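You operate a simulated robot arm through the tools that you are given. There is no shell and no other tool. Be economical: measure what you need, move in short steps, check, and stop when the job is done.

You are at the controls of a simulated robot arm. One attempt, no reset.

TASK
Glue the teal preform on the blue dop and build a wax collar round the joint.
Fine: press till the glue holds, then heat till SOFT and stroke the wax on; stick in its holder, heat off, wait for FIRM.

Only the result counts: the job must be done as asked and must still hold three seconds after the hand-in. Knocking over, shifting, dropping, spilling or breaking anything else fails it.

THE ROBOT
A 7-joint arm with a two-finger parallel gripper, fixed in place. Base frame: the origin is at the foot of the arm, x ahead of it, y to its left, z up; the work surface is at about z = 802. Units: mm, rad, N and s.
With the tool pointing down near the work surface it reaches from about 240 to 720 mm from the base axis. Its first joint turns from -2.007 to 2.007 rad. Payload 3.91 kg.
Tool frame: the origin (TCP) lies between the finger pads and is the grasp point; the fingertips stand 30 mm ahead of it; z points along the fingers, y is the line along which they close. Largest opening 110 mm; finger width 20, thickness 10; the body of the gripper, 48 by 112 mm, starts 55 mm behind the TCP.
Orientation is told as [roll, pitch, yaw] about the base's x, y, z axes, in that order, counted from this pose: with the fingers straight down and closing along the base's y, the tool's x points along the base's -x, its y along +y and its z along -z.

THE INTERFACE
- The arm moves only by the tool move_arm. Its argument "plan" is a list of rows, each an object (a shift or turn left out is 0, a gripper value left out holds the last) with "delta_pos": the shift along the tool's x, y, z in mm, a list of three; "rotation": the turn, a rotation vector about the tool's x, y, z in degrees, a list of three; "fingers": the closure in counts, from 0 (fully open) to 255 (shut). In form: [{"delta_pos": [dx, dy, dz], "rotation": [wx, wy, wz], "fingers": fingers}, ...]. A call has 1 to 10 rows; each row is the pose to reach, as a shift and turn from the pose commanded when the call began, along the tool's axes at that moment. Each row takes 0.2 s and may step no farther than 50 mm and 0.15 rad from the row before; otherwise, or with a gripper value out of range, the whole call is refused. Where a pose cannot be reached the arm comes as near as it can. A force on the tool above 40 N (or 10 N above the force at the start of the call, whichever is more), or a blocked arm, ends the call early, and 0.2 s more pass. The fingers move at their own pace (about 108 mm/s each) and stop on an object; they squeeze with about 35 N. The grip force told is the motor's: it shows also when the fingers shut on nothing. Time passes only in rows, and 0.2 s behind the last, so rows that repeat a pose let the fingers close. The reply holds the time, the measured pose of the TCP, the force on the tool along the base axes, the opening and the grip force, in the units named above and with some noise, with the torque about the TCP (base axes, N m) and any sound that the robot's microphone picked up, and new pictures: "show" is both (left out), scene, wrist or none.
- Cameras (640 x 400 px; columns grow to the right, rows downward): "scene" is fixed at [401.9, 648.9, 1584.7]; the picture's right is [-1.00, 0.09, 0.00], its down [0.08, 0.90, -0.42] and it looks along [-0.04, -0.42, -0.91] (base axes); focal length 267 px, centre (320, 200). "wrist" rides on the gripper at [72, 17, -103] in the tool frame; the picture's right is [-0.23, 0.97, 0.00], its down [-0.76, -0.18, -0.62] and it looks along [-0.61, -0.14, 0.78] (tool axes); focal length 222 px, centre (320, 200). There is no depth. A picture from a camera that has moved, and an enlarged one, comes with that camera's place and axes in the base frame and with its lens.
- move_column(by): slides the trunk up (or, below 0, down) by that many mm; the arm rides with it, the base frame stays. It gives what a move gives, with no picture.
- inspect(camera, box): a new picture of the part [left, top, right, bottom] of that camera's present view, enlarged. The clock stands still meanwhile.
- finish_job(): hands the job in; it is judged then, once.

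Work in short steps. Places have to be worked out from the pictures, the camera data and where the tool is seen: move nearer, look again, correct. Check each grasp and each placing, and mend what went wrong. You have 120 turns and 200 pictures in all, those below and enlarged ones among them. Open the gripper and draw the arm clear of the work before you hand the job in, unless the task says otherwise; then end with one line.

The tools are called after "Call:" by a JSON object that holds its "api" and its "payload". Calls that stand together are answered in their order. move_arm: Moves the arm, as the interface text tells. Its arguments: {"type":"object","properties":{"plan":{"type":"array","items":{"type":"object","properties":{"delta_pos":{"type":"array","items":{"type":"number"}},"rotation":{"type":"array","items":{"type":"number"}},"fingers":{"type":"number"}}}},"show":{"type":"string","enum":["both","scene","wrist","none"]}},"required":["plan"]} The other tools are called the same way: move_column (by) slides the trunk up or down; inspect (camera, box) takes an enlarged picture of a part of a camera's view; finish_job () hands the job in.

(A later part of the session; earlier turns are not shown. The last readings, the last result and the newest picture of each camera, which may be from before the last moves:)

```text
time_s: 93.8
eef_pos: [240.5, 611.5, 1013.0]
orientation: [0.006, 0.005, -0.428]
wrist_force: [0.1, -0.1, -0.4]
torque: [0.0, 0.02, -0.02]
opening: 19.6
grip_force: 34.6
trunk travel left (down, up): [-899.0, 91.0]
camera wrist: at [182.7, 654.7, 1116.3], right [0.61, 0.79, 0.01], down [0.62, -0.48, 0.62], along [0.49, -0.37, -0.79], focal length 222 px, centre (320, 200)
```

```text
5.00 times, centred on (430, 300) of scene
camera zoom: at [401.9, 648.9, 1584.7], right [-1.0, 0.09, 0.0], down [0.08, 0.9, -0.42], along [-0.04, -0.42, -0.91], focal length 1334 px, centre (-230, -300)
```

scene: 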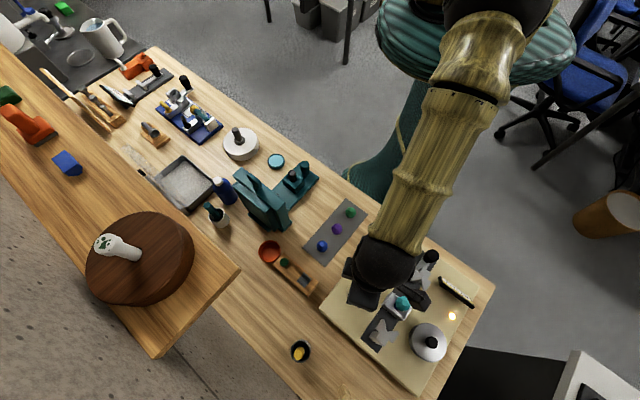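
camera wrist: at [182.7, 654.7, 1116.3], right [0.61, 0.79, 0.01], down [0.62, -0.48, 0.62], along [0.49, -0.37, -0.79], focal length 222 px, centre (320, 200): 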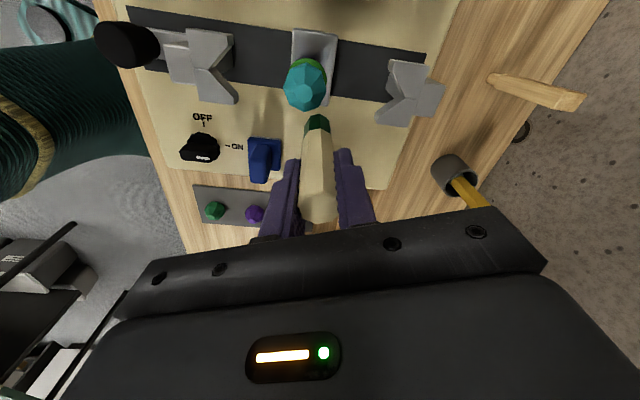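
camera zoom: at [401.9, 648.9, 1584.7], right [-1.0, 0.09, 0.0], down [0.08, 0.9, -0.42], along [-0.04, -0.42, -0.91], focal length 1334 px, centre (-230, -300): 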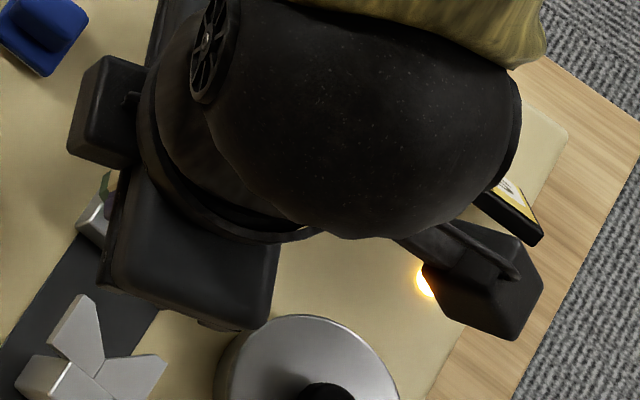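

The dop rocks in its socket. I move the stick up and aside to see the collar and display.

Call:
{"api": "move_arm", "payload": {"plan": [{"delta_pos": [-15, 0, -20]}, {"delta_pos": [-30, 0, -50]}, {"delta_pos": [-60, 0, -60]}, {"delta_pos": [-90, 10, -60]}], "show": "none"}}

Call:
{"api": "inspect", "payload": {"camera": "scene", "box": [385, 275, 425, 325]}}

Call:
{"api": "inspect", "payload": {"camera": "wrist", "box": [250, 0, 350, 100]}}

Call:
{"api": "inspect", "payload": {"camera": "scene", "box": [380, 240, 500, 360]}}

```text
time_s: 94.8
eef_pos: [328.3, 580.0, 1071.6]
orientation: [0.004, 0.002, -0.427]
wrist_force: [0.1, 0.0, -0.1]
torque: [0.01, -0.01, -0.04]
opening: 19.4
grip_force: 35.5
trunk travel left (down, up): [-899.0, 91.0]
```

```text
8.00 times, centred on (405, 300) of scene
camera zoom: at [401.9, 648.9, 1584.7], right [-1.0, 0.09, 0.0], down [0.08, 0.9, -0.42], along [-0.04, -0.42, -0.91], focal length 2134 px, centre (-360, -600)
```

zoom: 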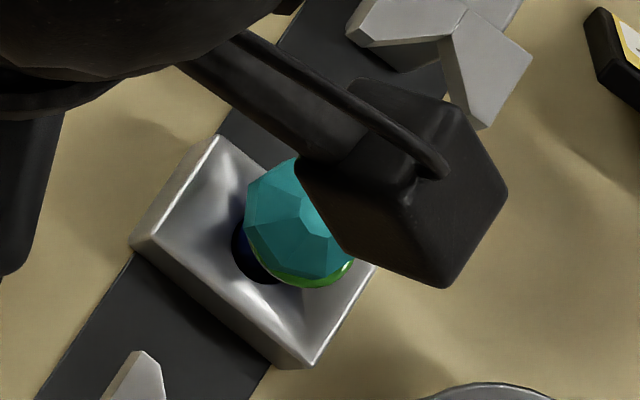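

```text
4.00 times, centred on (300, 50) of wrist
camera zoom: at [270.4, 624.3, 1174.2], right [0.61, 0.79, 0.0], down [0.62, -0.48, 0.62], along [0.49, -0.38, -0.78], focal length 888 px, centre (400, 800)
```

zoom: 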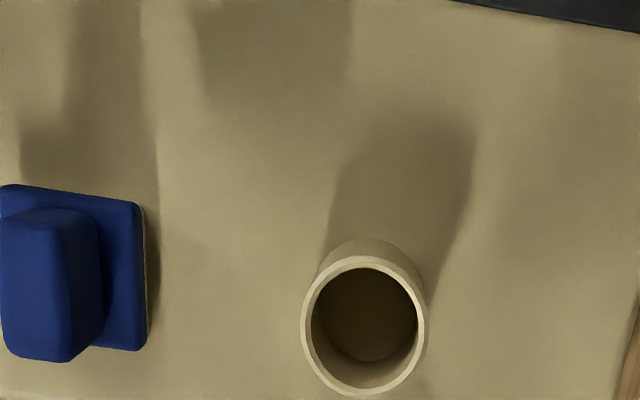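

```text
3.33 times, centred on (440, 300) of scene
camera zoom: at [401.9, 648.9, 1584.7], right [-1.0, 0.09, 0.0], down [0.08, 0.9, -0.42], along [-0.04, -0.42, -0.91], focal length 889 px, centre (-80, -133)
```

zoom: 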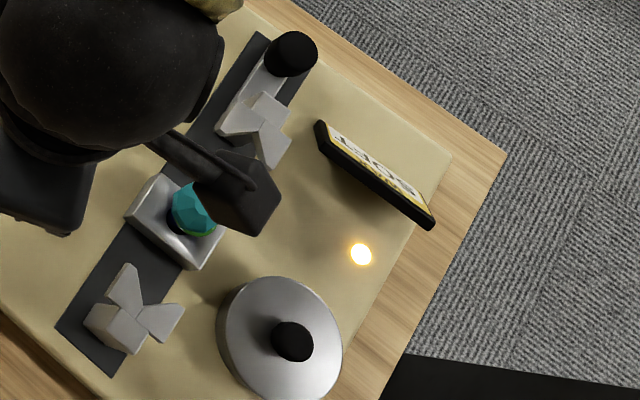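

Still SOFT. I turn the hand 90° with the stick held high to view the collar's +x/+y side.

Call:
{"api": "move_arm", "payload": {"plan": [{"delta_pos": [13, -5, 0], "rotation": [0, 0, 8.5]}, {"delta_pos": [26, -11, 0], "rotation": [0, 0, 17]}, {"delta_pos": [39, -16, 0], "rotation": [0, 0, 25.5]}, {"delta_pos": [52, -21, 0], "rotation": [0, 0, 34]}, {"delta_pos": [65, -27, 0], "rotation": [0, 0, 42.5]}, {"delta_pos": [79, -32, 0], "rotation": [0, 0, 51]}, {"delta_pos": [92, -37, 0], "rotation": [0, 0, 59.5]}, {"delta_pos": [105, -42, 0], "rotation": [0, 0, 68]}, {"delta_pos": [118, -48, 0], "rotation": [0, 0, 76.5]}, {"delta_pos": [131, -53, 0], "rotation": [0, 0, 85]}], "show": "wrist"}}

Call:
{"api": "inspect", "payload": {"camera": "wrist", "box": [250, 20, 390, 140]}}

Call:
{"api": "inspect", "payload": {"camera": "scene", "box": [385, 275, 425, 325]}}

```text
time_s: 97.0
eef_pos: [185.3, 586.6, 1073.9]
orientation: [-0.002, 0.006, -1.913]
wrist_force: [0.7, 0.6, -0.8]
torque: [-0.03, -0.04, 0.0]
opening: 19.4
grip_force: 35.3
trunk travel left (down, up): [-899.0, 91.0]
camera wrist: at [226.7, 648.0, 1176.7], right [0.84, -0.54, 0.0], down [-0.42, -0.66, 0.62], along [-0.34, -0.52, -0.79], focal length 222 px, centre (320, 200)
```

wrist: 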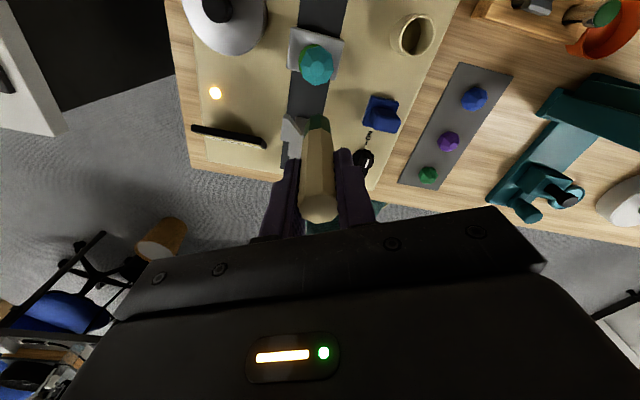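

```text
3.33 times, centred on (320, 80) of wrist
camera zoom: at [226.7, 648.0, 1176.7], right [0.84, -0.54, 0.0], down [-0.42, -0.66, 0.62], along [-0.34, -0.52, -0.79], focal length 740 px, centre (320, 600)
```

zoom: 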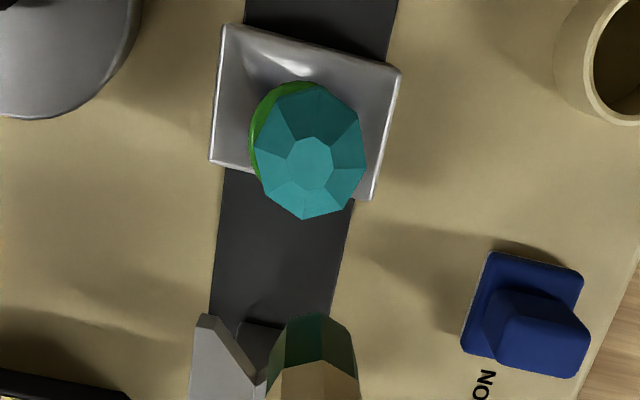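

```text
8.00 times, centred on (405, 300) of scene
camera zoom: at [401.9, 648.9, 1584.7], right [-1.0, 0.09, 0.0], down [0.08, 0.9, -0.42], along [-0.04, -0.42, -0.91], focal length 2134 px, centre (-360, -600)
```

zoom: 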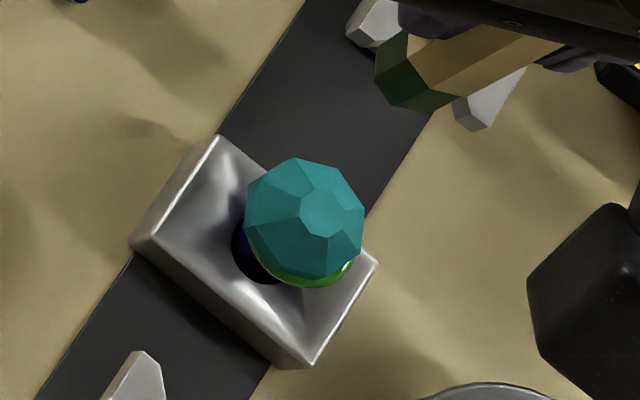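

The collar shows on the −x/+y side but I can't confirm the +x side. I come down on the +x/−y side and approach gently.

Call:
{"api": "move_arm", "payload": {"plan": [{"delta_pos": [9, 20, 0]}, {"delta_pos": [18.5, 41.6, 0]}, {"delta_pos": [18.5, 41.6, 30]}, {"delta_pos": [18.5, 41.6, 50]}, {"delta_pos": [18.5, 41.6, 64]}, {"delta_pos": [23, 34, 64]}, {"delta_pos": [26, 28.5, 64]}, {"delta_pos": [26, 28.5, 64]}], "show": "none"}}

Call:
{"api": "inspect", "payload": {"camera": "wrist", "box": [260, 40, 380, 180]}}

Call:
{"api": "inspect", "payload": {"camera": "scene", "box": [385, 275, 425, 325]}}

```text
time_s: 98.8
eef_pos: [222.8, 601.6, 1008.4]
orientation: [-0.002, 0.006, -1.913]
wrist_force: [1.0, 1.2, -0.3]
torque: [0.01, 0.0, 0.0]
opening: 19.4
grip_force: 34.8
trunk travel left (down, up): [-899.0, 91.0]
```

```text
2.86 times, centred on (320, 110) of wrist
camera zoom: at [262.6, 663.3, 1110.9], right [0.84, -0.54, 0.0], down [-0.42, -0.66, 0.62], along [-0.34, -0.52, -0.79], focal length 635 px, centre (320, 457)
```

zoom: 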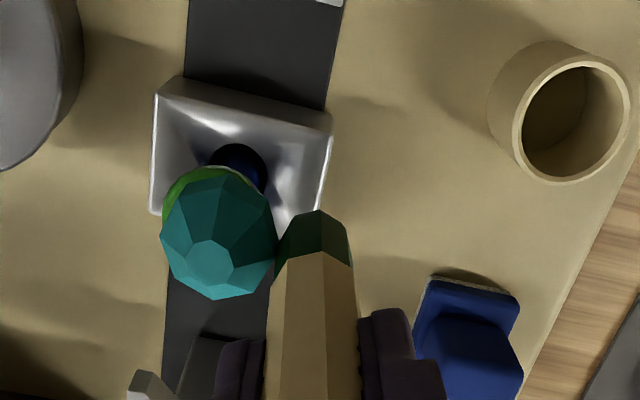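

```text
8.00 times, centred on (405, 300) of scene
camera zoom: at [401.9, 648.9, 1584.7], right [-1.0, 0.09, 0.0], down [0.08, 0.9, -0.42], along [-0.04, -0.42, -0.91], focal length 2134 px, centre (-360, -600)
```

zoom: 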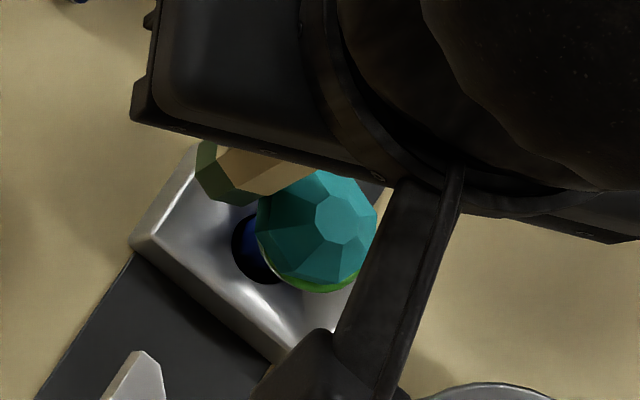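

Now it's clear: the collar is missing from about az 30° to −100°. I sweep this sector gently with R ≈ 22.5.

Call:
{"api": "move_arm", "payload": {"plan": [{"delta_pos": [2.7, -5.4, 0]}, {"delta_pos": [-1.9, -8.4, 0]}, {"delta_pos": [-5.8, -12.7, 0]}, {"delta_pos": [-8.5, -17.9, 0]}, {"delta_pos": [-9.8, -23.6, 0]}], "show": "none"}}

Call:
{"api": "inspect", "payload": {"camera": "wrist", "box": [260, 40, 380, 180]}}

```text
time_s: 100.0
eef_pos: [197.2, 595.4, 1006.3]
orientation: [0.0, -0.003, -1.914]
wrist_force: [16.5, -19.9, -4.0]
torque: [-1.74, -1.32, -0.3]
opening: 20.0
grip_force: 35.5
trunk travel left (down, up): [-899.0, 91.0]
```

```text
2.86 times, centred on (320, 110) of wrist
camera zoom: at [239.6, 658.3, 1109.4], right [0.84, -0.54, 0.0], down [-0.42, -0.66, 0.63], along [-0.34, -0.53, -0.78], focal length 635 px, centre (320, 457)
```

zoom: 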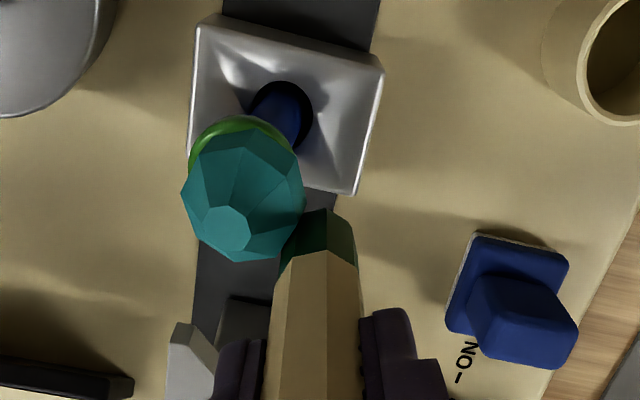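

The stick is again pushing the leaning dop too hard. I back away to relieve.

Call:
{"api": "move_arm", "payload": {"plan": [{"delta_pos": [-3, 5, 0]}, {"delta_pos": [-6, 10, 0]}, {"delta_pos": [-6, 14, 0]}, {"delta_pos": [-6, 14, 0]}], "show": "none"}}

Call:
{"api": "inspect", "payload": {"camera": "wrist", "box": [270, 40, 350, 140]}}

Call:
{"api": "inspect", "payload": {"camera": "scene", "box": [385, 275, 425, 325]}}

```text
time_s: 101.0
eef_pos: [206.6, 590.2, 1008.0]
orientation: [-0.004, 0.01, -1.912]
wrist_force: [0.3, -0.3, -0.3]
torque: [0.0, -0.01, 0.03]
opening: 19.2
grip_force: 34.9
trunk travel left (down, up): [-899.0, 91.0]
```

```text
4.00 times, centred on (310, 90) of wrist
camera zoom: at [247.5, 652.0, 1111.1], right [0.84, -0.54, 0.0], down [-0.42, -0.66, 0.62], along [-0.34, -0.52, -0.79], focal length 888 px, centre (360, 640)
```

zoom: 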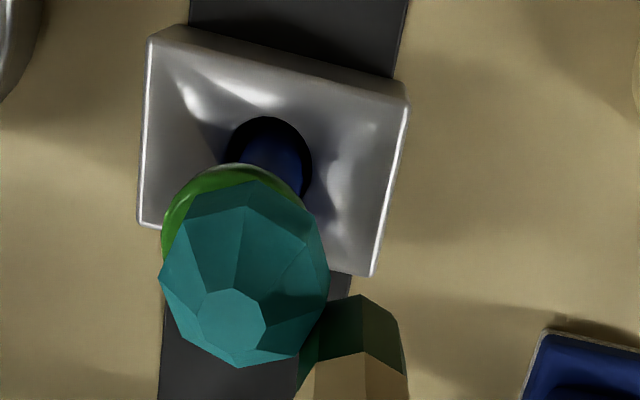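

```text
8.00 times, centred on (405, 300) of scene
camera zoom: at [401.9, 648.9, 1584.7], right [-1.0, 0.09, 0.0], down [0.08, 0.9, -0.42], along [-0.04, -0.42, -0.91], focal length 2134 px, centre (-360, -600)
```

zoom: 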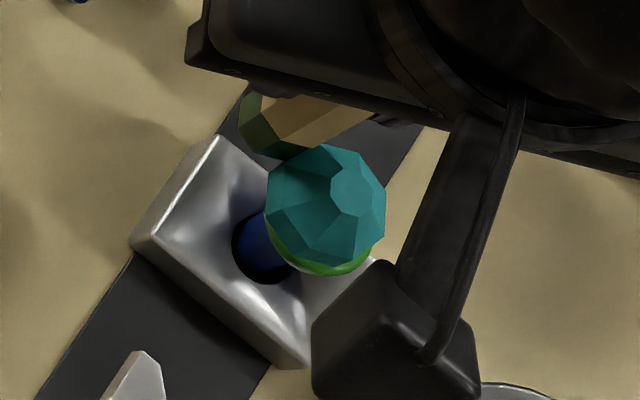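

The wax covers roughly half to two-thirds. I move to the +x side (az −20°), raise the tip slightly, and press inward lightly so the dop leans away and exposes the joint.

Call:
{"api": "move_arm", "payload": {"plan": [{"delta_pos": [0, 16, -4]}, {"delta_pos": [15, 22, -4]}, {"delta_pos": [28.5, 18, -4]}, {"delta_pos": [28.5, 12, -4]}, {"delta_pos": [28.5, 8, -4]}, {"delta_pos": [28.5, 5, -4]}, {"delta_pos": [28.5, 3, -4]}], "show": "none"}}

Call:
{"api": "inspect", "payload": {"camera": "wrist", "box": [260, 60, 360, 180]}}

```text
time_s: 102.6
eef_pos: [220.2, 616.0, 1011.8]
orientation: [-0.002, 0.008, -1.911]
wrist_force: [4.8, 2.1, 1.8]
torque: [0.15, -0.42, -0.07]
opening: 19.7
grip_force: 34.9
trunk travel left (down, up): [-899.0, 91.0]
```

```text
3.33 times, centred on (310, 120) of wrist
camera zoom: at [262.4, 678.3, 1116.0], right [0.84, -0.54, 0.0], down [-0.42, -0.66, 0.62], along [-0.34, -0.52, -0.79], focal length 740 px, centre (353, 467)
```

zoom: 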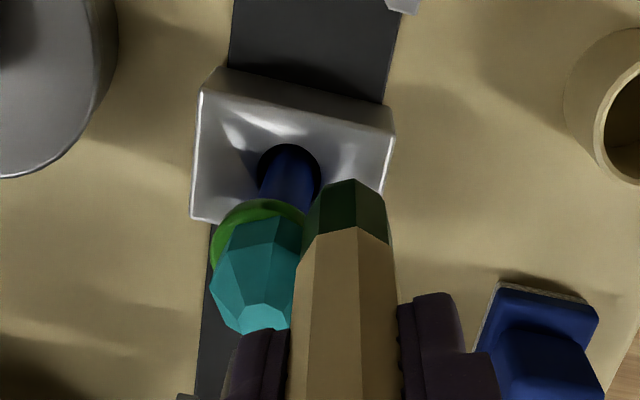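

Light 5 N contact. I now trace around the stone's present (leaning) position toward the −y side, keeping the same distance.

Call:
{"api": "move_arm", "payload": {"plan": [{"delta_pos": [-4, 1.2, 0]}, {"delta_pos": [-8.3, 1.7, 0]}, {"delta_pos": [-12.6, 1.3, 0]}, {"delta_pos": [-16.7, 0.2, 0]}, {"delta_pos": [-20.6, -1.6, 0]}, {"delta_pos": [-24, -4, 0]}], "show": "none"}}

Call:
{"api": "inspect", "payload": {"camera": "wrist", "box": [260, 40, 360, 160]}}

```text
time_s: 104.0
eef_pos: [208.2, 592.8, 1011.4]
orientation: [-0.003, 0.006, -1.912]
wrist_force: [8.2, -2.0, 1.7]
torque: [-0.13, -0.62, -0.15]
opening: 19.5
grip_force: 35.1
trunk travel left (down, up): [-899.0, 91.0]
```

```text
3.33 times, centred on (310, 100) of wrist
camera zoom: at [249.4, 655.3, 1115.6], right [0.84, -0.54, 0.0], down [-0.42, -0.66, 0.62], along [-0.34, -0.52, -0.78], focal length 740 px, centre (353, 533)
```

zoom: 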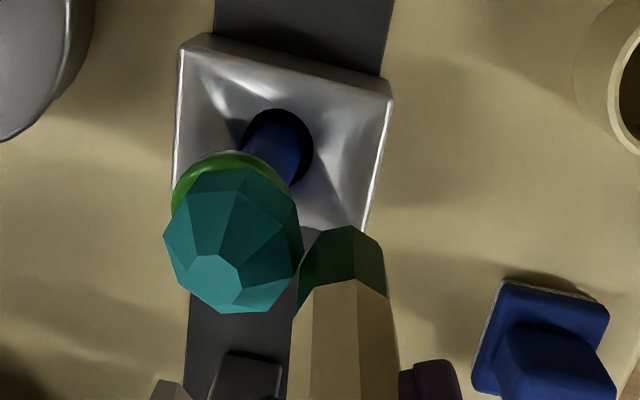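

No new wax on this side despite contact. I check the display state.

Call:
{"api": "inspect", "payload": {"camera": "scene", "box": [400, 250, 500, 340]}}

Call:
{"api": "inspect", "payload": {"camera": "scene", "box": [385, 275, 425, 325]}}

```text
4.44 times, centred on (450, 295) of scene
camera zoom: at [401.9, 648.9, 1584.7], right [-1.0, 0.09, 0.0], down [0.08, 0.9, -0.42], along [-0.04, -0.42, -0.91], focal length 1186 px, centre (-258, -222)
```

zoom: 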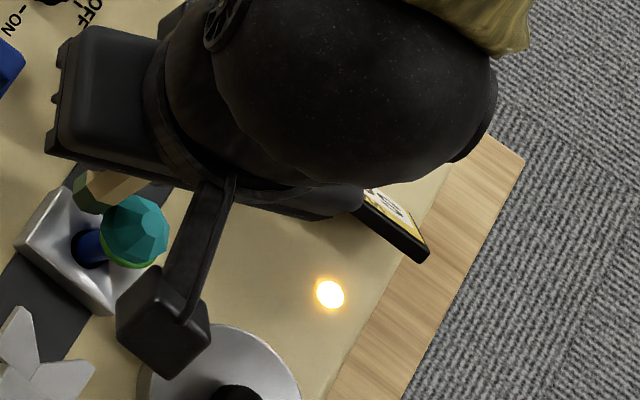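

```text
8.00 times, centred on (405, 300) of scene
camera zoom: at [401.9, 648.9, 1584.7], right [-1.0, 0.09, 0.0], down [0.08, 0.9, -0.42], along [-0.04, -0.42, -0.91], focal length 2134 px, centre (-360, -600)
```

zoom: 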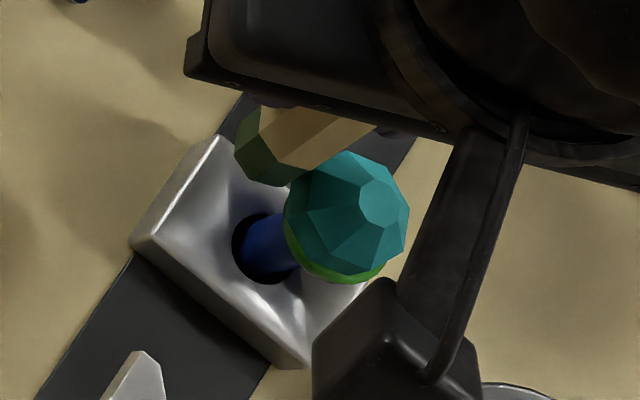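

The display still reads SOFT. I'll tilt the stick so its nib reaches under the girdle: first raise, move to the +x side and turn the yaw to 0.

Call:
{"api": "move_arm", "payload": {"plan": [{"delta_pos": [-4, 10, -5]}, {"delta_pos": [-4, 20, -35]}, {"delta_pos": [5, 30, -60], "rotation": [0, 0, -8.5]}, {"delta_pos": [15, 38, -60], "rotation": [0, 0, -17]}, {"delta_pos": [25, 46, -60], "rotation": [0, 0, -25.5]}, {"delta_pos": [35, 54, -60], "rotation": [0, 0, -34]}, {"delta_pos": [45, 60, -60], "rotation": [0, 0, -42.5]}, {"delta_pos": [55, 65, -60], "rotation": [0, 0, -51]}, {"delta_pos": [59.5, 65.8, -60], "rotation": [0, 0, -59.5]}, {"delta_pos": [59.5, 65.8, -60], "rotation": [0, 0, -68]}], "show": "none"}}

Call:
{"api": "move_arm", "payload": {"plan": [{"rotation": [0, 0, -8.5]}, {"rotation": [0, 0, -17]}, {"rotation": [0, 0, -25.5]}, {"rotation": [0, 0, -34]}, {"rotation": [0, 0, -41.6]}], "show": "none"}}

Call:
{"api": "move_arm", "payload": {"plan": [{"rotation": [0, 7.5, 0]}, {"rotation": [0, 15, 0]}, {"rotation": [0, 15, 0]}], "show": "wrist"}}

Call:
{"api": "inspect", "payload": {"camera": "wrist", "box": [240, 0, 400, 200]}}

```text
time_s: 106.2
eef_pos: [289.7, 627.7, 1073.0]
orientation: [0.004, 0.004, -0.723]
wrist_force: [-0.1, 0.4, -0.9]
torque: [0.0, -0.01, 0.02]
opening: 19.6
grip_force: 35.7
trunk travel left (down, up): [-899.0, 91.0]
```

```text
time_s: 107.4
eef_pos: [289.4, 628.4, 1071.9]
orientation: [0.007, -0.001, 0.003]
wrist_force: [1.3, -0.2, 0.8]
torque: [0.0, 0.01, -0.04]
opening: 19.6
grip_force: 35.0
trunk travel left (down, up): [-899.0, 91.0]
```

```text
time_s: 108.2
eef_pos: [288.9, 627.2, 1072.7]
orientation: [0.007, 0.263, 0.004]
wrist_force: [0.2, -0.4, 0.2]
torque: [-0.01, 0.0, 0.03]
opening: 19.5
grip_force: 34.8
trunk travel left (down, up): [-899.0, 91.0]
camera wrist: at [246.5, 643.9, 1190.8], right [0.22, 0.97, -0.05], down [0.9, -0.18, 0.4], along [0.38, -0.13, -0.91], focal length 222 px, centre (320, 200)
```

wrist: 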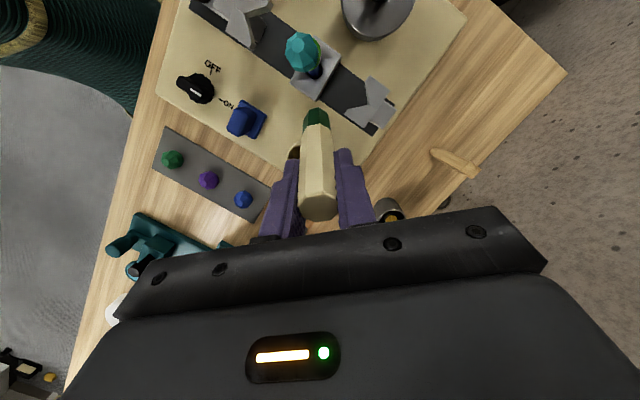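

```text
2.00 times, centred on (320, 100) of wrist
camera zoom: at [246.5, 643.9, 1190.8], right [0.22, 0.97, -0.05], down [0.9, -0.18, 0.4], along [0.38, -0.13, -0.91], focal length 444 px, centre (320, 400)
```

zoom: 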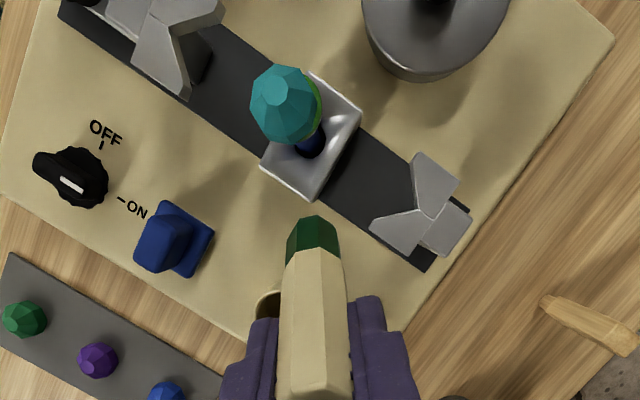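

The dop leans away from here, exposing the bare side. I lower the tilted stick beside it and approach until light contact.

Call:
{"api": "move_arm", "payload": {"plan": [{"delta_pos": [-6, -1, 33]}, {"delta_pos": [-12.3, -1, 65]}, {"delta_pos": [0, -1, 68.4]}, {"delta_pos": [12.8, -1, 71.7]}, {"delta_pos": [17.6, -1, 73]}, {"delta_pos": [17.6, -1, 73]}], "show": "none"}}

Call:
{"api": "inspect", "payload": {"camera": "wrist", "box": [270, 30, 370, 150]}}

Call:
{"api": "inspect", "payload": {"camera": "scene", "box": [375, 265, 425, 325]}}

```text
time_s: 109.6
eef_pos: [253.7, 627.0, 1007.8]
orientation: [0.008, 0.262, 0.004]
wrist_force: [1.0, 0.6, -0.2]
torque: [0.04, -0.07, -0.02]
opening: 19.3
grip_force: 35.2
trunk travel left (down, up): [-899.0, 91.0]
```

```text
3.33 times, centred on (320, 90) of wrist
camera zoom: at [211.2, 643.0, 1125.4], right [0.22, 0.97, -0.05], down [0.9, -0.18, 0.4], along [0.38, -0.14, -0.91], focal length 740 px, centre (320, 567)
```

zoom: 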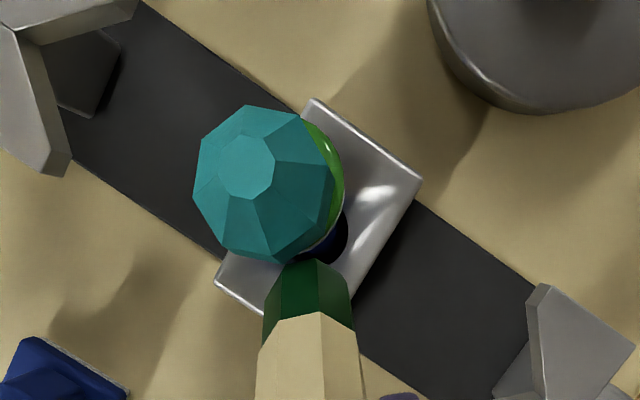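

```text
6.67 times, centred on (400, 295) of scene
camera zoom: at [401.9, 648.9, 1584.7], right [-1.0, 0.09, 0.0], down [0.08, 0.9, -0.42], along [-0.04, -0.42, -0.91], focal length 1779 px, centre (-213, -433)
```

zoom: 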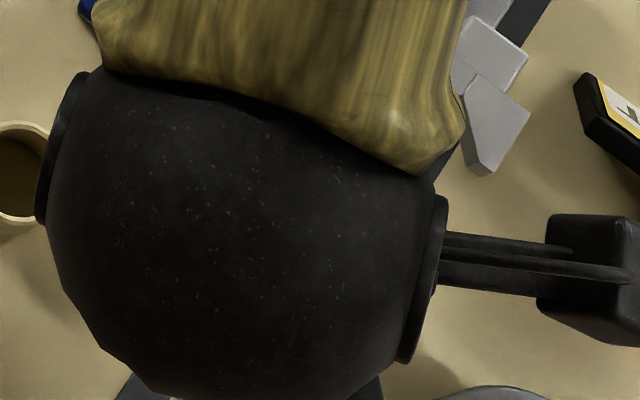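

The nib now reaches under the girdle edge. I press in slightly and stroke from az 20° to −40°.

Call:
{"api": "move_arm", "payload": {"plan": [{"delta_pos": [3.9, -1.2, 1]}, {"delta_pos": [3.5, -4, 0.9]}, {"delta_pos": [3, -7, 0.8]}, {"delta_pos": [3.4, -10, 0.9]}, {"delta_pos": [4, -13, 1]}, {"delta_pos": [5.5, -15.5, 1.4]}], "show": "none"}}

Call:
{"api": "inspect", "payload": {"camera": "wrist", "box": [270, 30, 370, 150]}}

```text
time_s: 111.0
eef_pos: [248.5, 611.0, 1006.1]
orientation: [0.005, 0.263, 0.002]
wrist_force: [8.6, -0.9, -0.8]
torque: [-0.06, -0.6, 0.0]
opening: 19.4
grip_force: 34.5
trunk travel left (down, up): [-899.0, 91.0]
```

```text
3.33 times, centred on (320, 90) of wrist
camera zoom: at [206.5, 627.1, 1124.7], right [0.22, 0.97, -0.05], down [0.9, -0.18, 0.4], along [0.38, -0.14, -0.91], focal length 740 px, centre (320, 567)
```

zoom: 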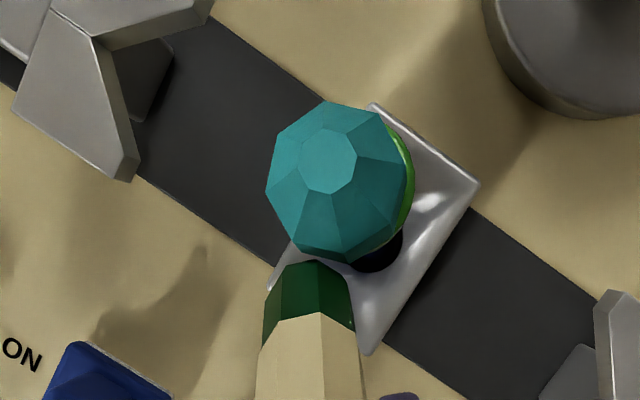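

Contact 8.6 N at the joint edge. I stroke back through to az +60°.

Call:
{"api": "move_arm", "payload": {"plan": [{"delta_pos": [-0.6, 3.5, -0.2]}, {"delta_pos": [-1.5, 7.3, -0.4]}, {"delta_pos": [-1.6, 11, -0.4]}, {"delta_pos": [-1.6, 14.7, -0.4]}, {"delta_pos": [-0.6, 18.3, -0.2]}, {"delta_pos": [0.6, 21.8, 0.2]}, {"delta_pos": [3.7, 26.2, 1]}, {"delta_pos": [7.9, 29.6, 2.1]}], "show": "none"}}

Call:
{"api": "inspect", "payload": {"camera": "wrist", "box": [250, 20, 350, 140]}}

```text
time_s: 112.8
eef_pos: [241.0, 641.9, 1006.9]
orientation: [0.01, 0.262, 0.004]
wrist_force: [14.3, 4.5, 5.4]
torque: [0.45, -1.03, -0.1]
opening: 19.2
grip_force: 35.2
trunk travel left (down, up): [-899.0, 91.0]
```

```text
3.33 times, centred on (300, 80) of wrist
camera zoom: at [198.6, 658.0, 1125.4], right [0.22, 0.97, -0.05], down [0.9, -0.18, 0.4], along [0.38, -0.13, -0.91], focal length 740 px, centre (387, 600)
```

zoom: 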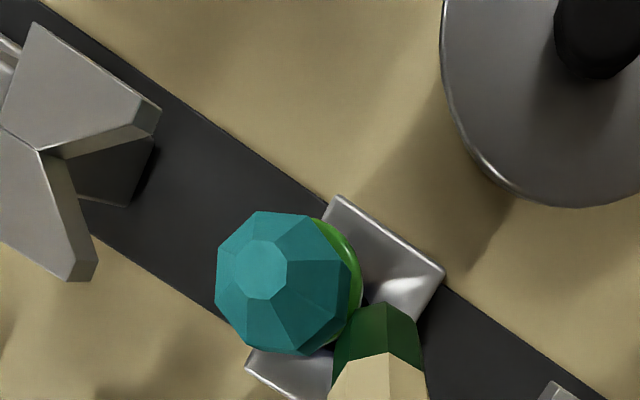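

I retract and swing the arm clear to the −x/−y side so the scene camera can show the +x side of the collar.

Call:
{"api": "move_arm", "payload": {"plan": [{"delta_pos": [-10.3, 0, -7.9]}, {"delta_pos": [-9, 0, -43.8]}, {"delta_pos": [-0.7, -10, -74.7]}, {"delta_pos": [28.3, -40, -67]}, {"delta_pos": [66.9, -60, -56.6]}, {"delta_pos": [105.5, -70, -46.3]}, {"delta_pos": [105.5, -70, -46.3]}], "show": "scene"}}

Call:
{"api": "inspect", "payload": {"camera": "scene", "box": [385, 280, 420, 320]}}

Call:
{"api": "inspect", "payload": {"camera": "scene", "box": [430, 260, 490, 320]}}

```text
time_s: 114.4
eef_pos: [149.9, 571.6, 1077.4]
orientation: [0.008, 0.261, 0.005]
wrist_force: [0.0, 0.3, -0.4]
torque: [0.0, -0.03, 0.02]
opening: 19.7
grip_force: 35.1
trunk travel left (down, up): [-899.0, 91.0]
```

scene: 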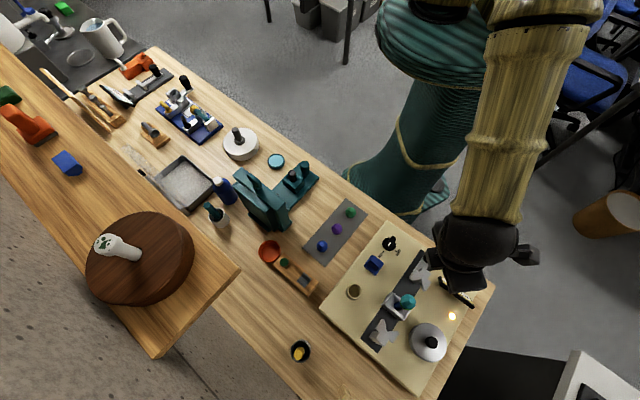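

```text
10.00 times, centred on (402, 300) of scene
camera zoom: at [401.9, 648.9, 1584.7], right [-1.0, 0.09, 0.0], down [0.08, 0.9, -0.42], along [-0.04, -0.42, -0.91], focal length 2668 px, centre (-505, -800)
```

zoom: 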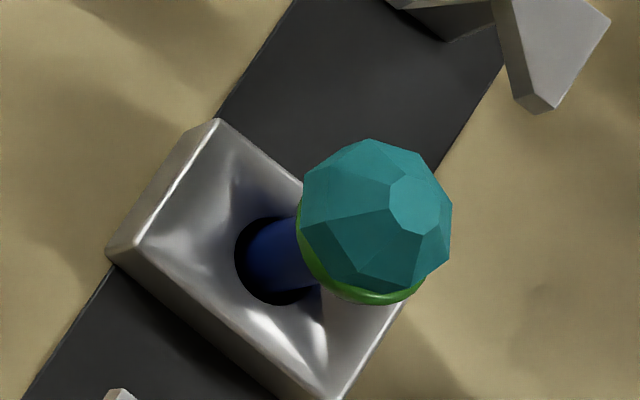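

```text
6.67 times, centred on (460, 290) of scene
camera zoom: at [401.9, 648.9, 1584.7], right [-1.0, 0.09, 0.0], down [0.08, 0.9, -0.42], along [-0.04, -0.42, -0.91], focal length 1779 px, centre (-613, -400)
```

zoom: 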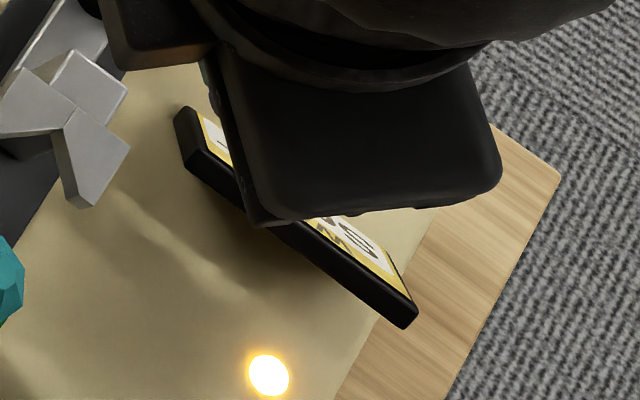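

The +x side now has wax too. I check the −y side: untilt, then turn the yaw to +60° for that view.

Call:
{"api": "move_arm", "payload": {"plan": [{"rotation": [0, -7.5, 0]}, {"rotation": [0, -15, 0]}, {"delta_pos": [-19.3, 25, -5.2], "rotation": [0, -15, 0]}, {"delta_pos": [-38.6, 50, -10.4], "rotation": [0, -15, 0]}, {"delta_pos": [-58, 72, -15.5], "rotation": [0, -15, 0]}, {"delta_pos": [-73.4, 90, -19.7], "rotation": [0, -15, 0]}], "show": "none"}}

Call:
{"api": "move_arm", "payload": {"plan": [{"rotation": [0, 0, -8.5]}, {"rotation": [0, 0, -17]}, {"rotation": [0, 0, -25.5]}, {"rotation": [0, 0, -34]}, {"rotation": [0, 0, -42.5]}, {"rotation": [0, 0, -51]}, {"rotation": [0, 0, -59.5]}, {"rotation": [0, 0, -68]}], "show": "wrist"}}

Call:
{"api": "inspect", "payload": {"camera": "wrist", "box": [270, 0, 390, 130]}}

```text
time_s: 115.8
eef_pos: [226.0, 661.5, 1076.5]
orientation: [0.006, -0.001, 0.002]
wrist_force: [0.5, -0.3, 0.4]
torque: [-0.04, -0.04, 0.0]
opening: 19.6
grip_force: 35.2
trunk travel left (down, up): [-899.0, 91.0]
```

```text
time_s: 117.6
eef_pos: [225.7, 661.6, 1077.8]
orientation: [0.002, -0.005, 1.191]
wrist_force: [-0.6, 0.9, -0.2]
torque: [0.01, 0.05, 0.01]
opening: 19.5
grip_force: 35.2
trunk travel left (down, up): [-899.0, 91.0]
camera wrist: at [183.9, 599.8, 1181.7], right [-0.82, 0.57, 0.0], down [0.45, 0.64, 0.63], along [0.36, 0.52, -0.78], focal length 222 px, centre (320, 200)
```

wrist: 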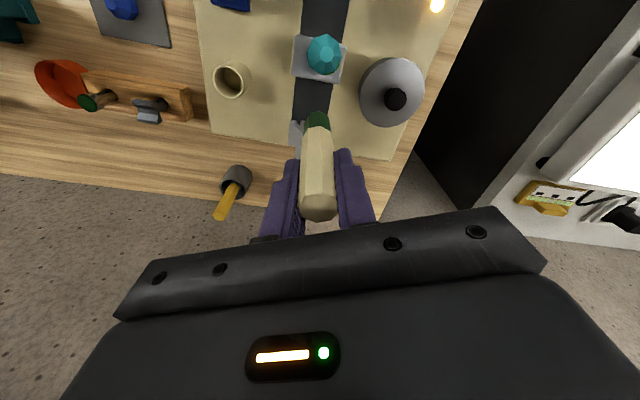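

```text
3.08 times, centred on (330, 65) of wrist
camera zoom: at [183.9, 599.8, 1181.7], right [-0.82, 0.57, 0.0], down [0.45, 0.64, 0.63], along [0.36, 0.52, -0.78], focal length 684 px, centre (289, 615)
```

zoom: 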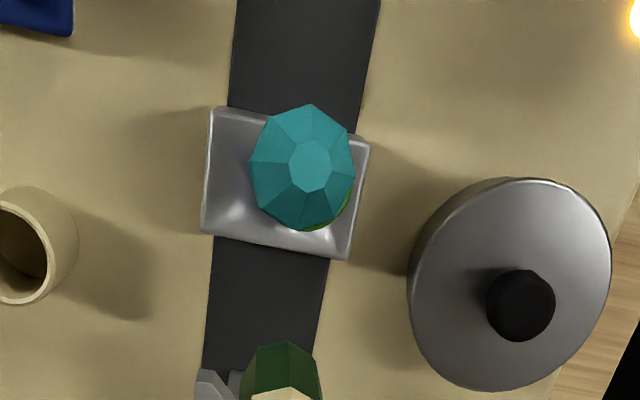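

That side is hidden by the lean. I will stroke the −y side too: turn to yaw −75° on that side of the dop.

Call:
{"api": "move_arm", "payload": {"plan": [{"delta_pos": [10.7, -3.1, 0], "rotation": [0, 0, 8.5]}, {"delta_pos": [21.5, -6.3, 0], "rotation": [0, 0, 17]}, {"delta_pos": [32, -9.4, 0], "rotation": [0, 0, 25.5]}, {"delta_pos": [43, -12.6, 0], "rotation": [0, 0, 34]}, {"delta_pos": [54, -15.7, 0], "rotation": [0, 0, 42.5]}, {"delta_pos": [64, -19, 0], "rotation": [0, 0, 51]}, {"delta_pos": [75, -22, 0], "rotation": [0, 0, 59.5]}, {"delta_pos": [86, -25, 0], "rotation": [0, 0, 68]}, {"delta_pos": [97, -28, 0], "rotation": [0, 0, 76.5]}, {"delta_pos": [107.5, -31.5, 0], "rotation": [0, 0, 85]}], "show": "none"}}

Call:
{"api": "move_arm", "payload": {"plan": [{"rotation": [0, 0, 8.5]}, {"rotation": [0, 0, 17]}, {"rotation": [0, 0, 25.5]}, {"rotation": [0, 0, 34]}, {"rotation": [0, 0, 42.5]}, {"rotation": [0, 0, 51]}, {"rotation": [0, 0, 58.2]}], "show": "none"}}

Call:
{"api": "move_arm", "payload": {"plan": [{"rotation": [0, 7.5, 0]}, {"rotation": [0, 15, 0]}, {"rotation": [0, 15, 0]}], "show": "none"}}

Call:
{"api": "inspect", "payload": {"camera": "wrist", "box": [240, 0, 400, 160]}}

```text
time_s: 119.8
eef_pos: [214.2, 550.5, 1077.9]
orientation: [0.007, 0.002, -0.299]
wrist_force: [0.3, -0.4, -0.6]
torque: [-0.01, 0.05, 0.0]
opening: 19.6
grip_force: 34.8
trunk travel left (down, up): [-899.0, 91.0]
```

```text
time_s: 121.4
eef_pos: [215.0, 549.5, 1077.8]
orientation: [0.004, 0.008, -1.311]
wrist_force: [0.4, -0.1, -0.7]
torque: [0.0, 0.01, 0.01]
opening: 19.3
grip_force: 35.5
trunk travel left (down, up): [-899.0, 91.0]
```

```text
time_s: 122.2
eef_pos: [213.7, 550.3, 1078.7]
orientation: [0.001, 0.269, -1.308]
wrist_force: [-0.8, 0.5, 0.7]
torque: [-0.03, -0.01, 0.01]
opening: 19.3
grip_force: 35.8
trunk travel left (down, up): [-899.0, 91.0]
```

```text
2.50 times, centred on (320, 80) of wrist
camera zoom: at [219.7, 595.2, 1196.7], right [1.0, 0.04, -0.06], down [0.06, -0.92, 0.4], along [-0.04, -0.4, -0.92], focal length 555 px, centre (320, 500)
```

zoom: 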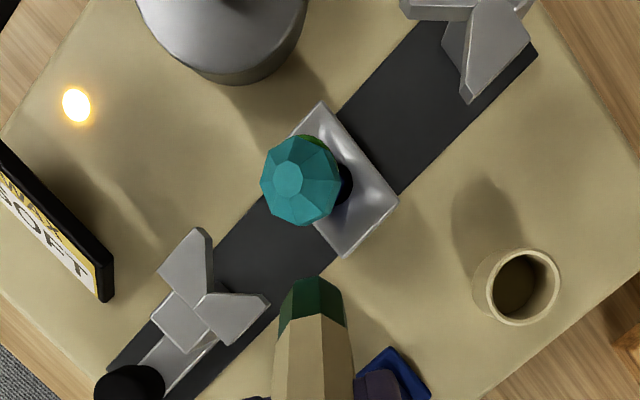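

Display SOFT, view clear. I lower the tilted stick and stroke the −y side from az −60° to −120°.

Call:
{"api": "move_arm", "payload": {"plan": [{"delta_pos": [-9.3, 0, 35]}, {"delta_pos": [-18.6, 3, 69.6]}, {"delta_pos": [-10, 6, 72]}, {"delta_pos": [-2, 7.2, 74]}, {"delta_pos": [-0.9, 4, 74.2]}, {"delta_pos": [-0.9, 1, 74.3]}, {"delta_pos": [-0.3, -2, 74.4]}, {"delta_pos": [0, -4.7, 74.5]}], "show": "none"}}

Call:
{"api": "inspect", "payload": {"camera": "wrist", "box": [260, 10, 380, 150]}}

```text
time_s: 124.0
eef_pos: [205.6, 567.5, 1006.3]
orientation: [0.001, 0.266, -1.309]
wrist_force: [-0.2, -1.7, -0.8]
torque: [-0.13, -0.07, -0.01]
opening: 19.4
grip_force: 34.9
trunk travel left (down, up): [-899.0, 91.0]
```

```text
2.86 times, centred on (320, 80) of wrist
camera zoom: at [212.0, 612.8, 1124.7], right [1.0, 0.04, -0.06], down [0.06, -0.91, 0.4], along [-0.04, -0.4, -0.92], focal length 635 px, centre (320, 543)
```

zoom: 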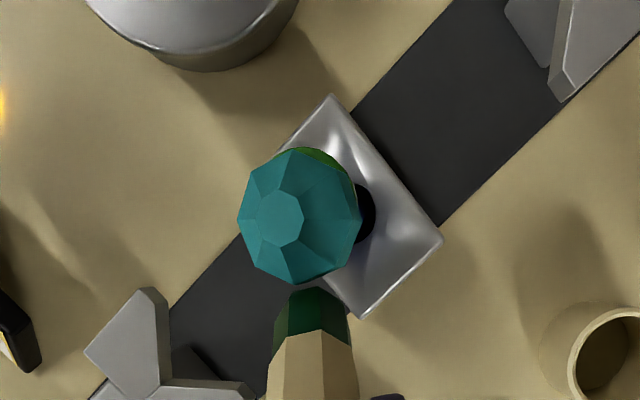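

Light contact. I press in 4 mm and stroke both ways along this side.

Call:
{"api": "move_arm", "payload": {"plan": [{"delta_pos": [3.9, 0, 1]}, {"delta_pos": [4.8, -3, 1.3]}, {"delta_pos": [6, -6, 1.6]}, {"delta_pos": [8.5, -9.5, 2.3]}, {"delta_pos": [6, -6, 1.6]}, {"delta_pos": [4.3, -1, 1.1]}, {"delta_pos": [3.6, 4, 0.9]}, {"delta_pos": [3, 8, 0.8]}, {"delta_pos": [4, 12, 1]}, {"delta_pos": [6, 16.5, 1.6]}], "show": "none"}}

Call:
{"api": "inspect", "payload": {"camera": "wrist", "box": [260, 10, 380, 150]}}

```text
time_s: 126.2
eef_pos: [219.9, 578.1, 1005.9]
orientation: [0.002, 0.268, -1.312]
wrist_force: [0.6, 0.8, -0.8]
torque: [-0.02, 0.02, 0.02]
opening: 19.5
grip_force: 35.0
trunk travel left (down, up): [-899.0, 91.0]
```

```text
2.86 times, centred on (320, 80) of wrist
camera zoom: at [226.1, 623.1, 1125.1], right [1.0, 0.04, -0.06], down [0.06, -0.91, 0.4], along [-0.04, -0.4, -0.92], focal length 635 px, centre (320, 543)
```

zoom: 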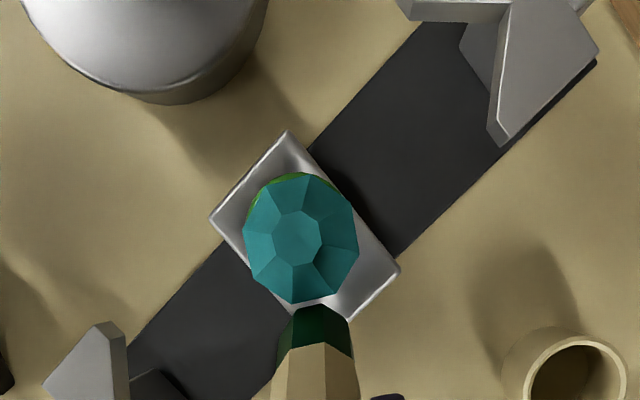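

The dop is upright again with the nib at its −y side. I press in and stroke laterally both ways once more.

Call:
{"api": "move_arm", "payload": {"plan": [{"delta_pos": [3, 0, 0.8]}, {"delta_pos": [5, -4, 1.3]}, {"delta_pos": [5, -9, 1.3]}, {"delta_pos": [7, -14, 1.8]}, {"delta_pos": [5.5, -9, 1.4]}, {"delta_pos": [5.5, -3, 1.4]}, {"delta_pos": [6, 3, 1.6]}, {"delta_pos": [7, 8, 1.8]}, {"delta_pos": [10, 13, 2.6]}], "show": "none"}}

Call:
{"api": "inspect", "payload": {"camera": "wrist", "box": [260, 10, 380, 150]}}

```text
time_s: 128.2
eef_pos: [232.3, 592.9, 1006.9]
orientation: [0.006, 0.269, -1.313]
wrist_force: [1.2, -0.9, -1.4]
torque: [-0.11, -0.15, -0.01]
opening: 19.4
grip_force: 35.3
trunk travel left (down, up): [-899.0, 91.0]
```

```text
2.86 times, centred on (320, 80) of wrist
camera zoom: at [238.1, 637.2, 1125.0], right [1.0, 0.04, -0.06], down [0.06, -0.92, 0.4], along [-0.04, -0.4, -0.92], focal length 635 px, centre (320, 543)
```

zoom: 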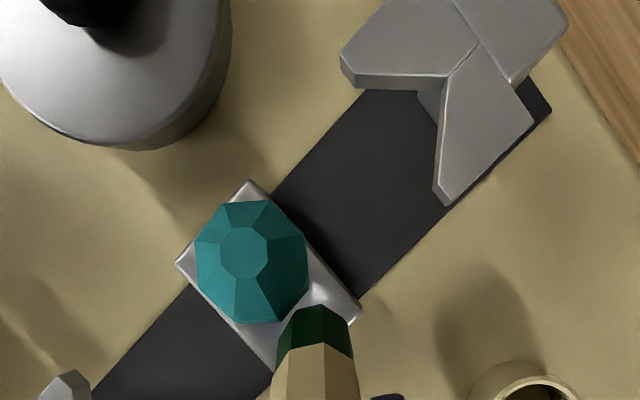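

I retract and swing round for an oblique look at the −y side from the south.

Call:
{"api": "move_arm", "payload": {"plan": [{"delta_pos": [-11.1, 1.7, -8.1]}, {"delta_pos": [-25.2, 11.5, -37.8]}, {"delta_pos": [-45.1, 27.4, -60], "rotation": [0, -7.5, 0]}, {"delta_pos": [-45.1, 27.4, -60], "rotation": [0, -15, 0]}], "show": "none"}}

Call:
{"api": "move_arm", "payload": {"plan": [{"rotation": [0, 0, -8.5]}, {"rotation": [0, 0, -17]}, {"rotation": [0, 0, -25.5]}, {"rotation": [0, 0, -34]}, {"rotation": [0, 0, -42.5]}, {"rotation": [0, 0, -51]}, {"rotation": [0, 0, -59.5]}, {"rotation": [0, 0, -68]}, {"rotation": [0, 0, -76.5]}, {"rotation": [0, 0, -85]}], "show": "none"}}

Call:
{"api": "move_arm", "payload": {"plan": [{"rotation": [0, 0, -8.5]}, {"rotation": [0, 0, -17]}, {"rotation": [0, 0, -25.5]}, {"rotation": [0, 0, -34]}, {"rotation": [0, 0, -42.5]}, {"rotation": [0, 0, -51]}, {"rotation": [0, 0, -58]}], "show": "both"}}

```text
time_s: 129.2
eef_pos: [270.7, 541.8, 1051.6]
orientation: [0.003, 0.003, -1.312]
wrist_force: [-0.5, 0.0, -0.5]
torque: [-0.01, -0.03, 0.01]
opening: 19.5
grip_force: 35.4
trunk travel left (down, up): [-899.0, 91.0]
```

```text
time_s: 131.4
eef_pos: [271.4, 540.9, 1051.8]
orientation: [0.007, 0.002, 0.175]
wrist_force: [0.5, -1.0, 0.0]
torque: [0.02, 0.01, -0.04]
opening: 19.4
grip_force: 34.8
trunk travel left (down, up): [-899.0, 91.0]
```

```text
time_s: 133.0
eef_pos: [271.8, 541.5, 1051.6]
orientation: [0.003, -0.004, 1.186]
wrist_force: [0.4, 0.0, -0.2]
torque: [0.01, -0.04, -0.03]
opening: 19.6
grip_force: 34.9
trunk travel left (down, up): [-899.0, 91.0]
camera wrist: at [229.7, 479.3, 1155.1], right [-0.82, 0.57, 0.0], down [0.45, 0.64, 0.63], along [0.36, 0.51, -0.78], focal length 222 px, centre (320, 200)
```

scene: 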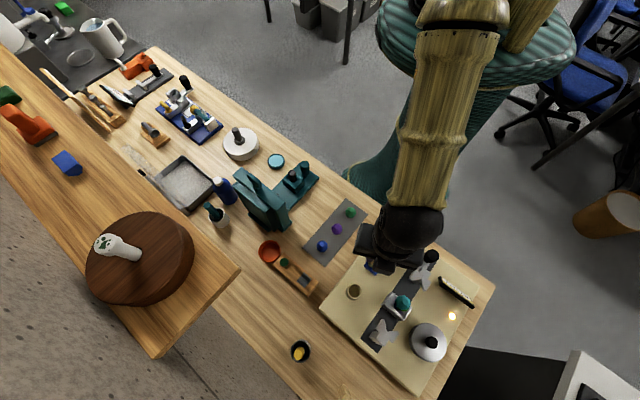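
wrist: 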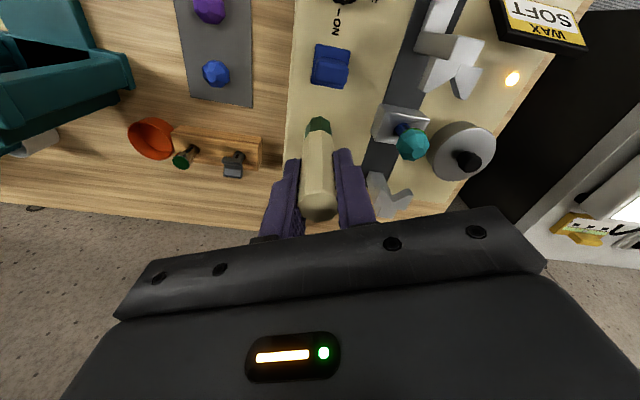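

Call:
{"api": "inspect", "payload": {"camera": "wrist", "box": [380, 100, 450, 170]}}

Call:
{"api": "inspect", "payload": {"camera": "scene", "box": [385, 280, 420, 320]}}

```text
5.71 times, centred on (415, 135) of wrist
camera zoom: at [229.7, 479.3, 1155.1], right [-0.82, 0.57, 0.0], down [0.45, 0.64, 0.63], along [0.36, 0.51, -0.78], focal length 1269 px, centre (-223, 571)
```

zoom: 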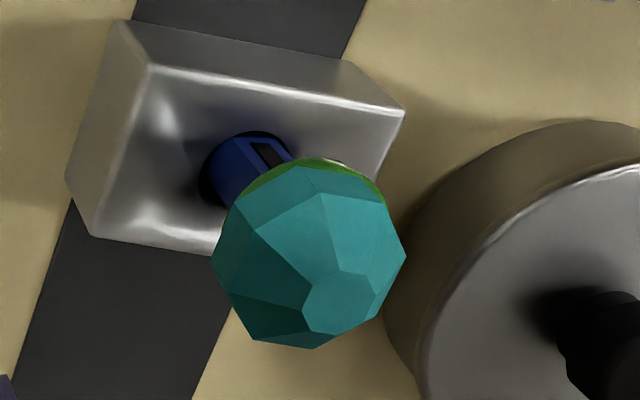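

```text
10.00 times, centred on (402, 300) of scene
camera zoom: at [401.9, 648.9, 1584.7], right [-1.0, 0.09, 0.0], down [0.08, 0.9, -0.42], along [-0.04, -0.42, -0.91], focal length 2668 px, centre (-505, -800)
```

zoom: 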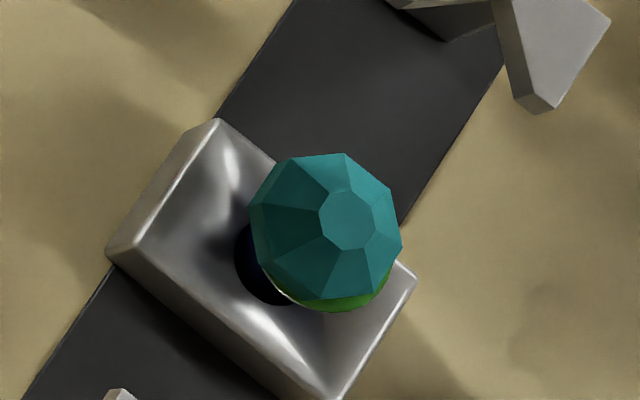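

Call:
{"api": "inspect", "payload": {"camera": "wrist", "box": [398, 118, 428, 140]}}

Call:
{"api": "inspect", "payload": {"camera": "scene", "box": [394, 290, 416, 314]}}

```text
16.00 times, centred on (413, 129) of wrist
camera zoom: at [229.7, 479.3, 1155.1], right [-0.82, 0.57, 0.0], down [0.45, 0.64, 0.63], along [0.36, 0.51, -0.78], focal length 3554 px, centre (-1168, 1336)
```

zoom: 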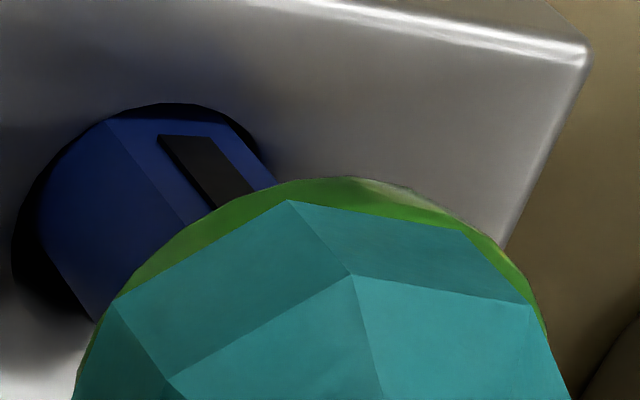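

```text
16.00 times, centred on (405, 302) of scene
camera zoom: at [401.9, 648.9, 1584.7], right [-1.0, 0.09, 0.0], down [0.08, 0.9, -0.42], along [-0.04, -0.42, -0.91], focal length 4269 px, centre (-1040, -1432)
```

zoom: 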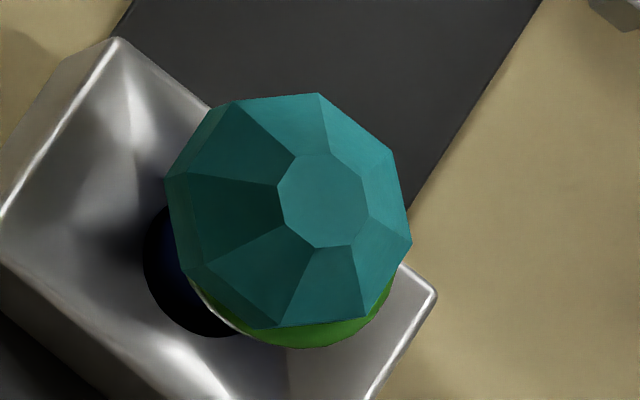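

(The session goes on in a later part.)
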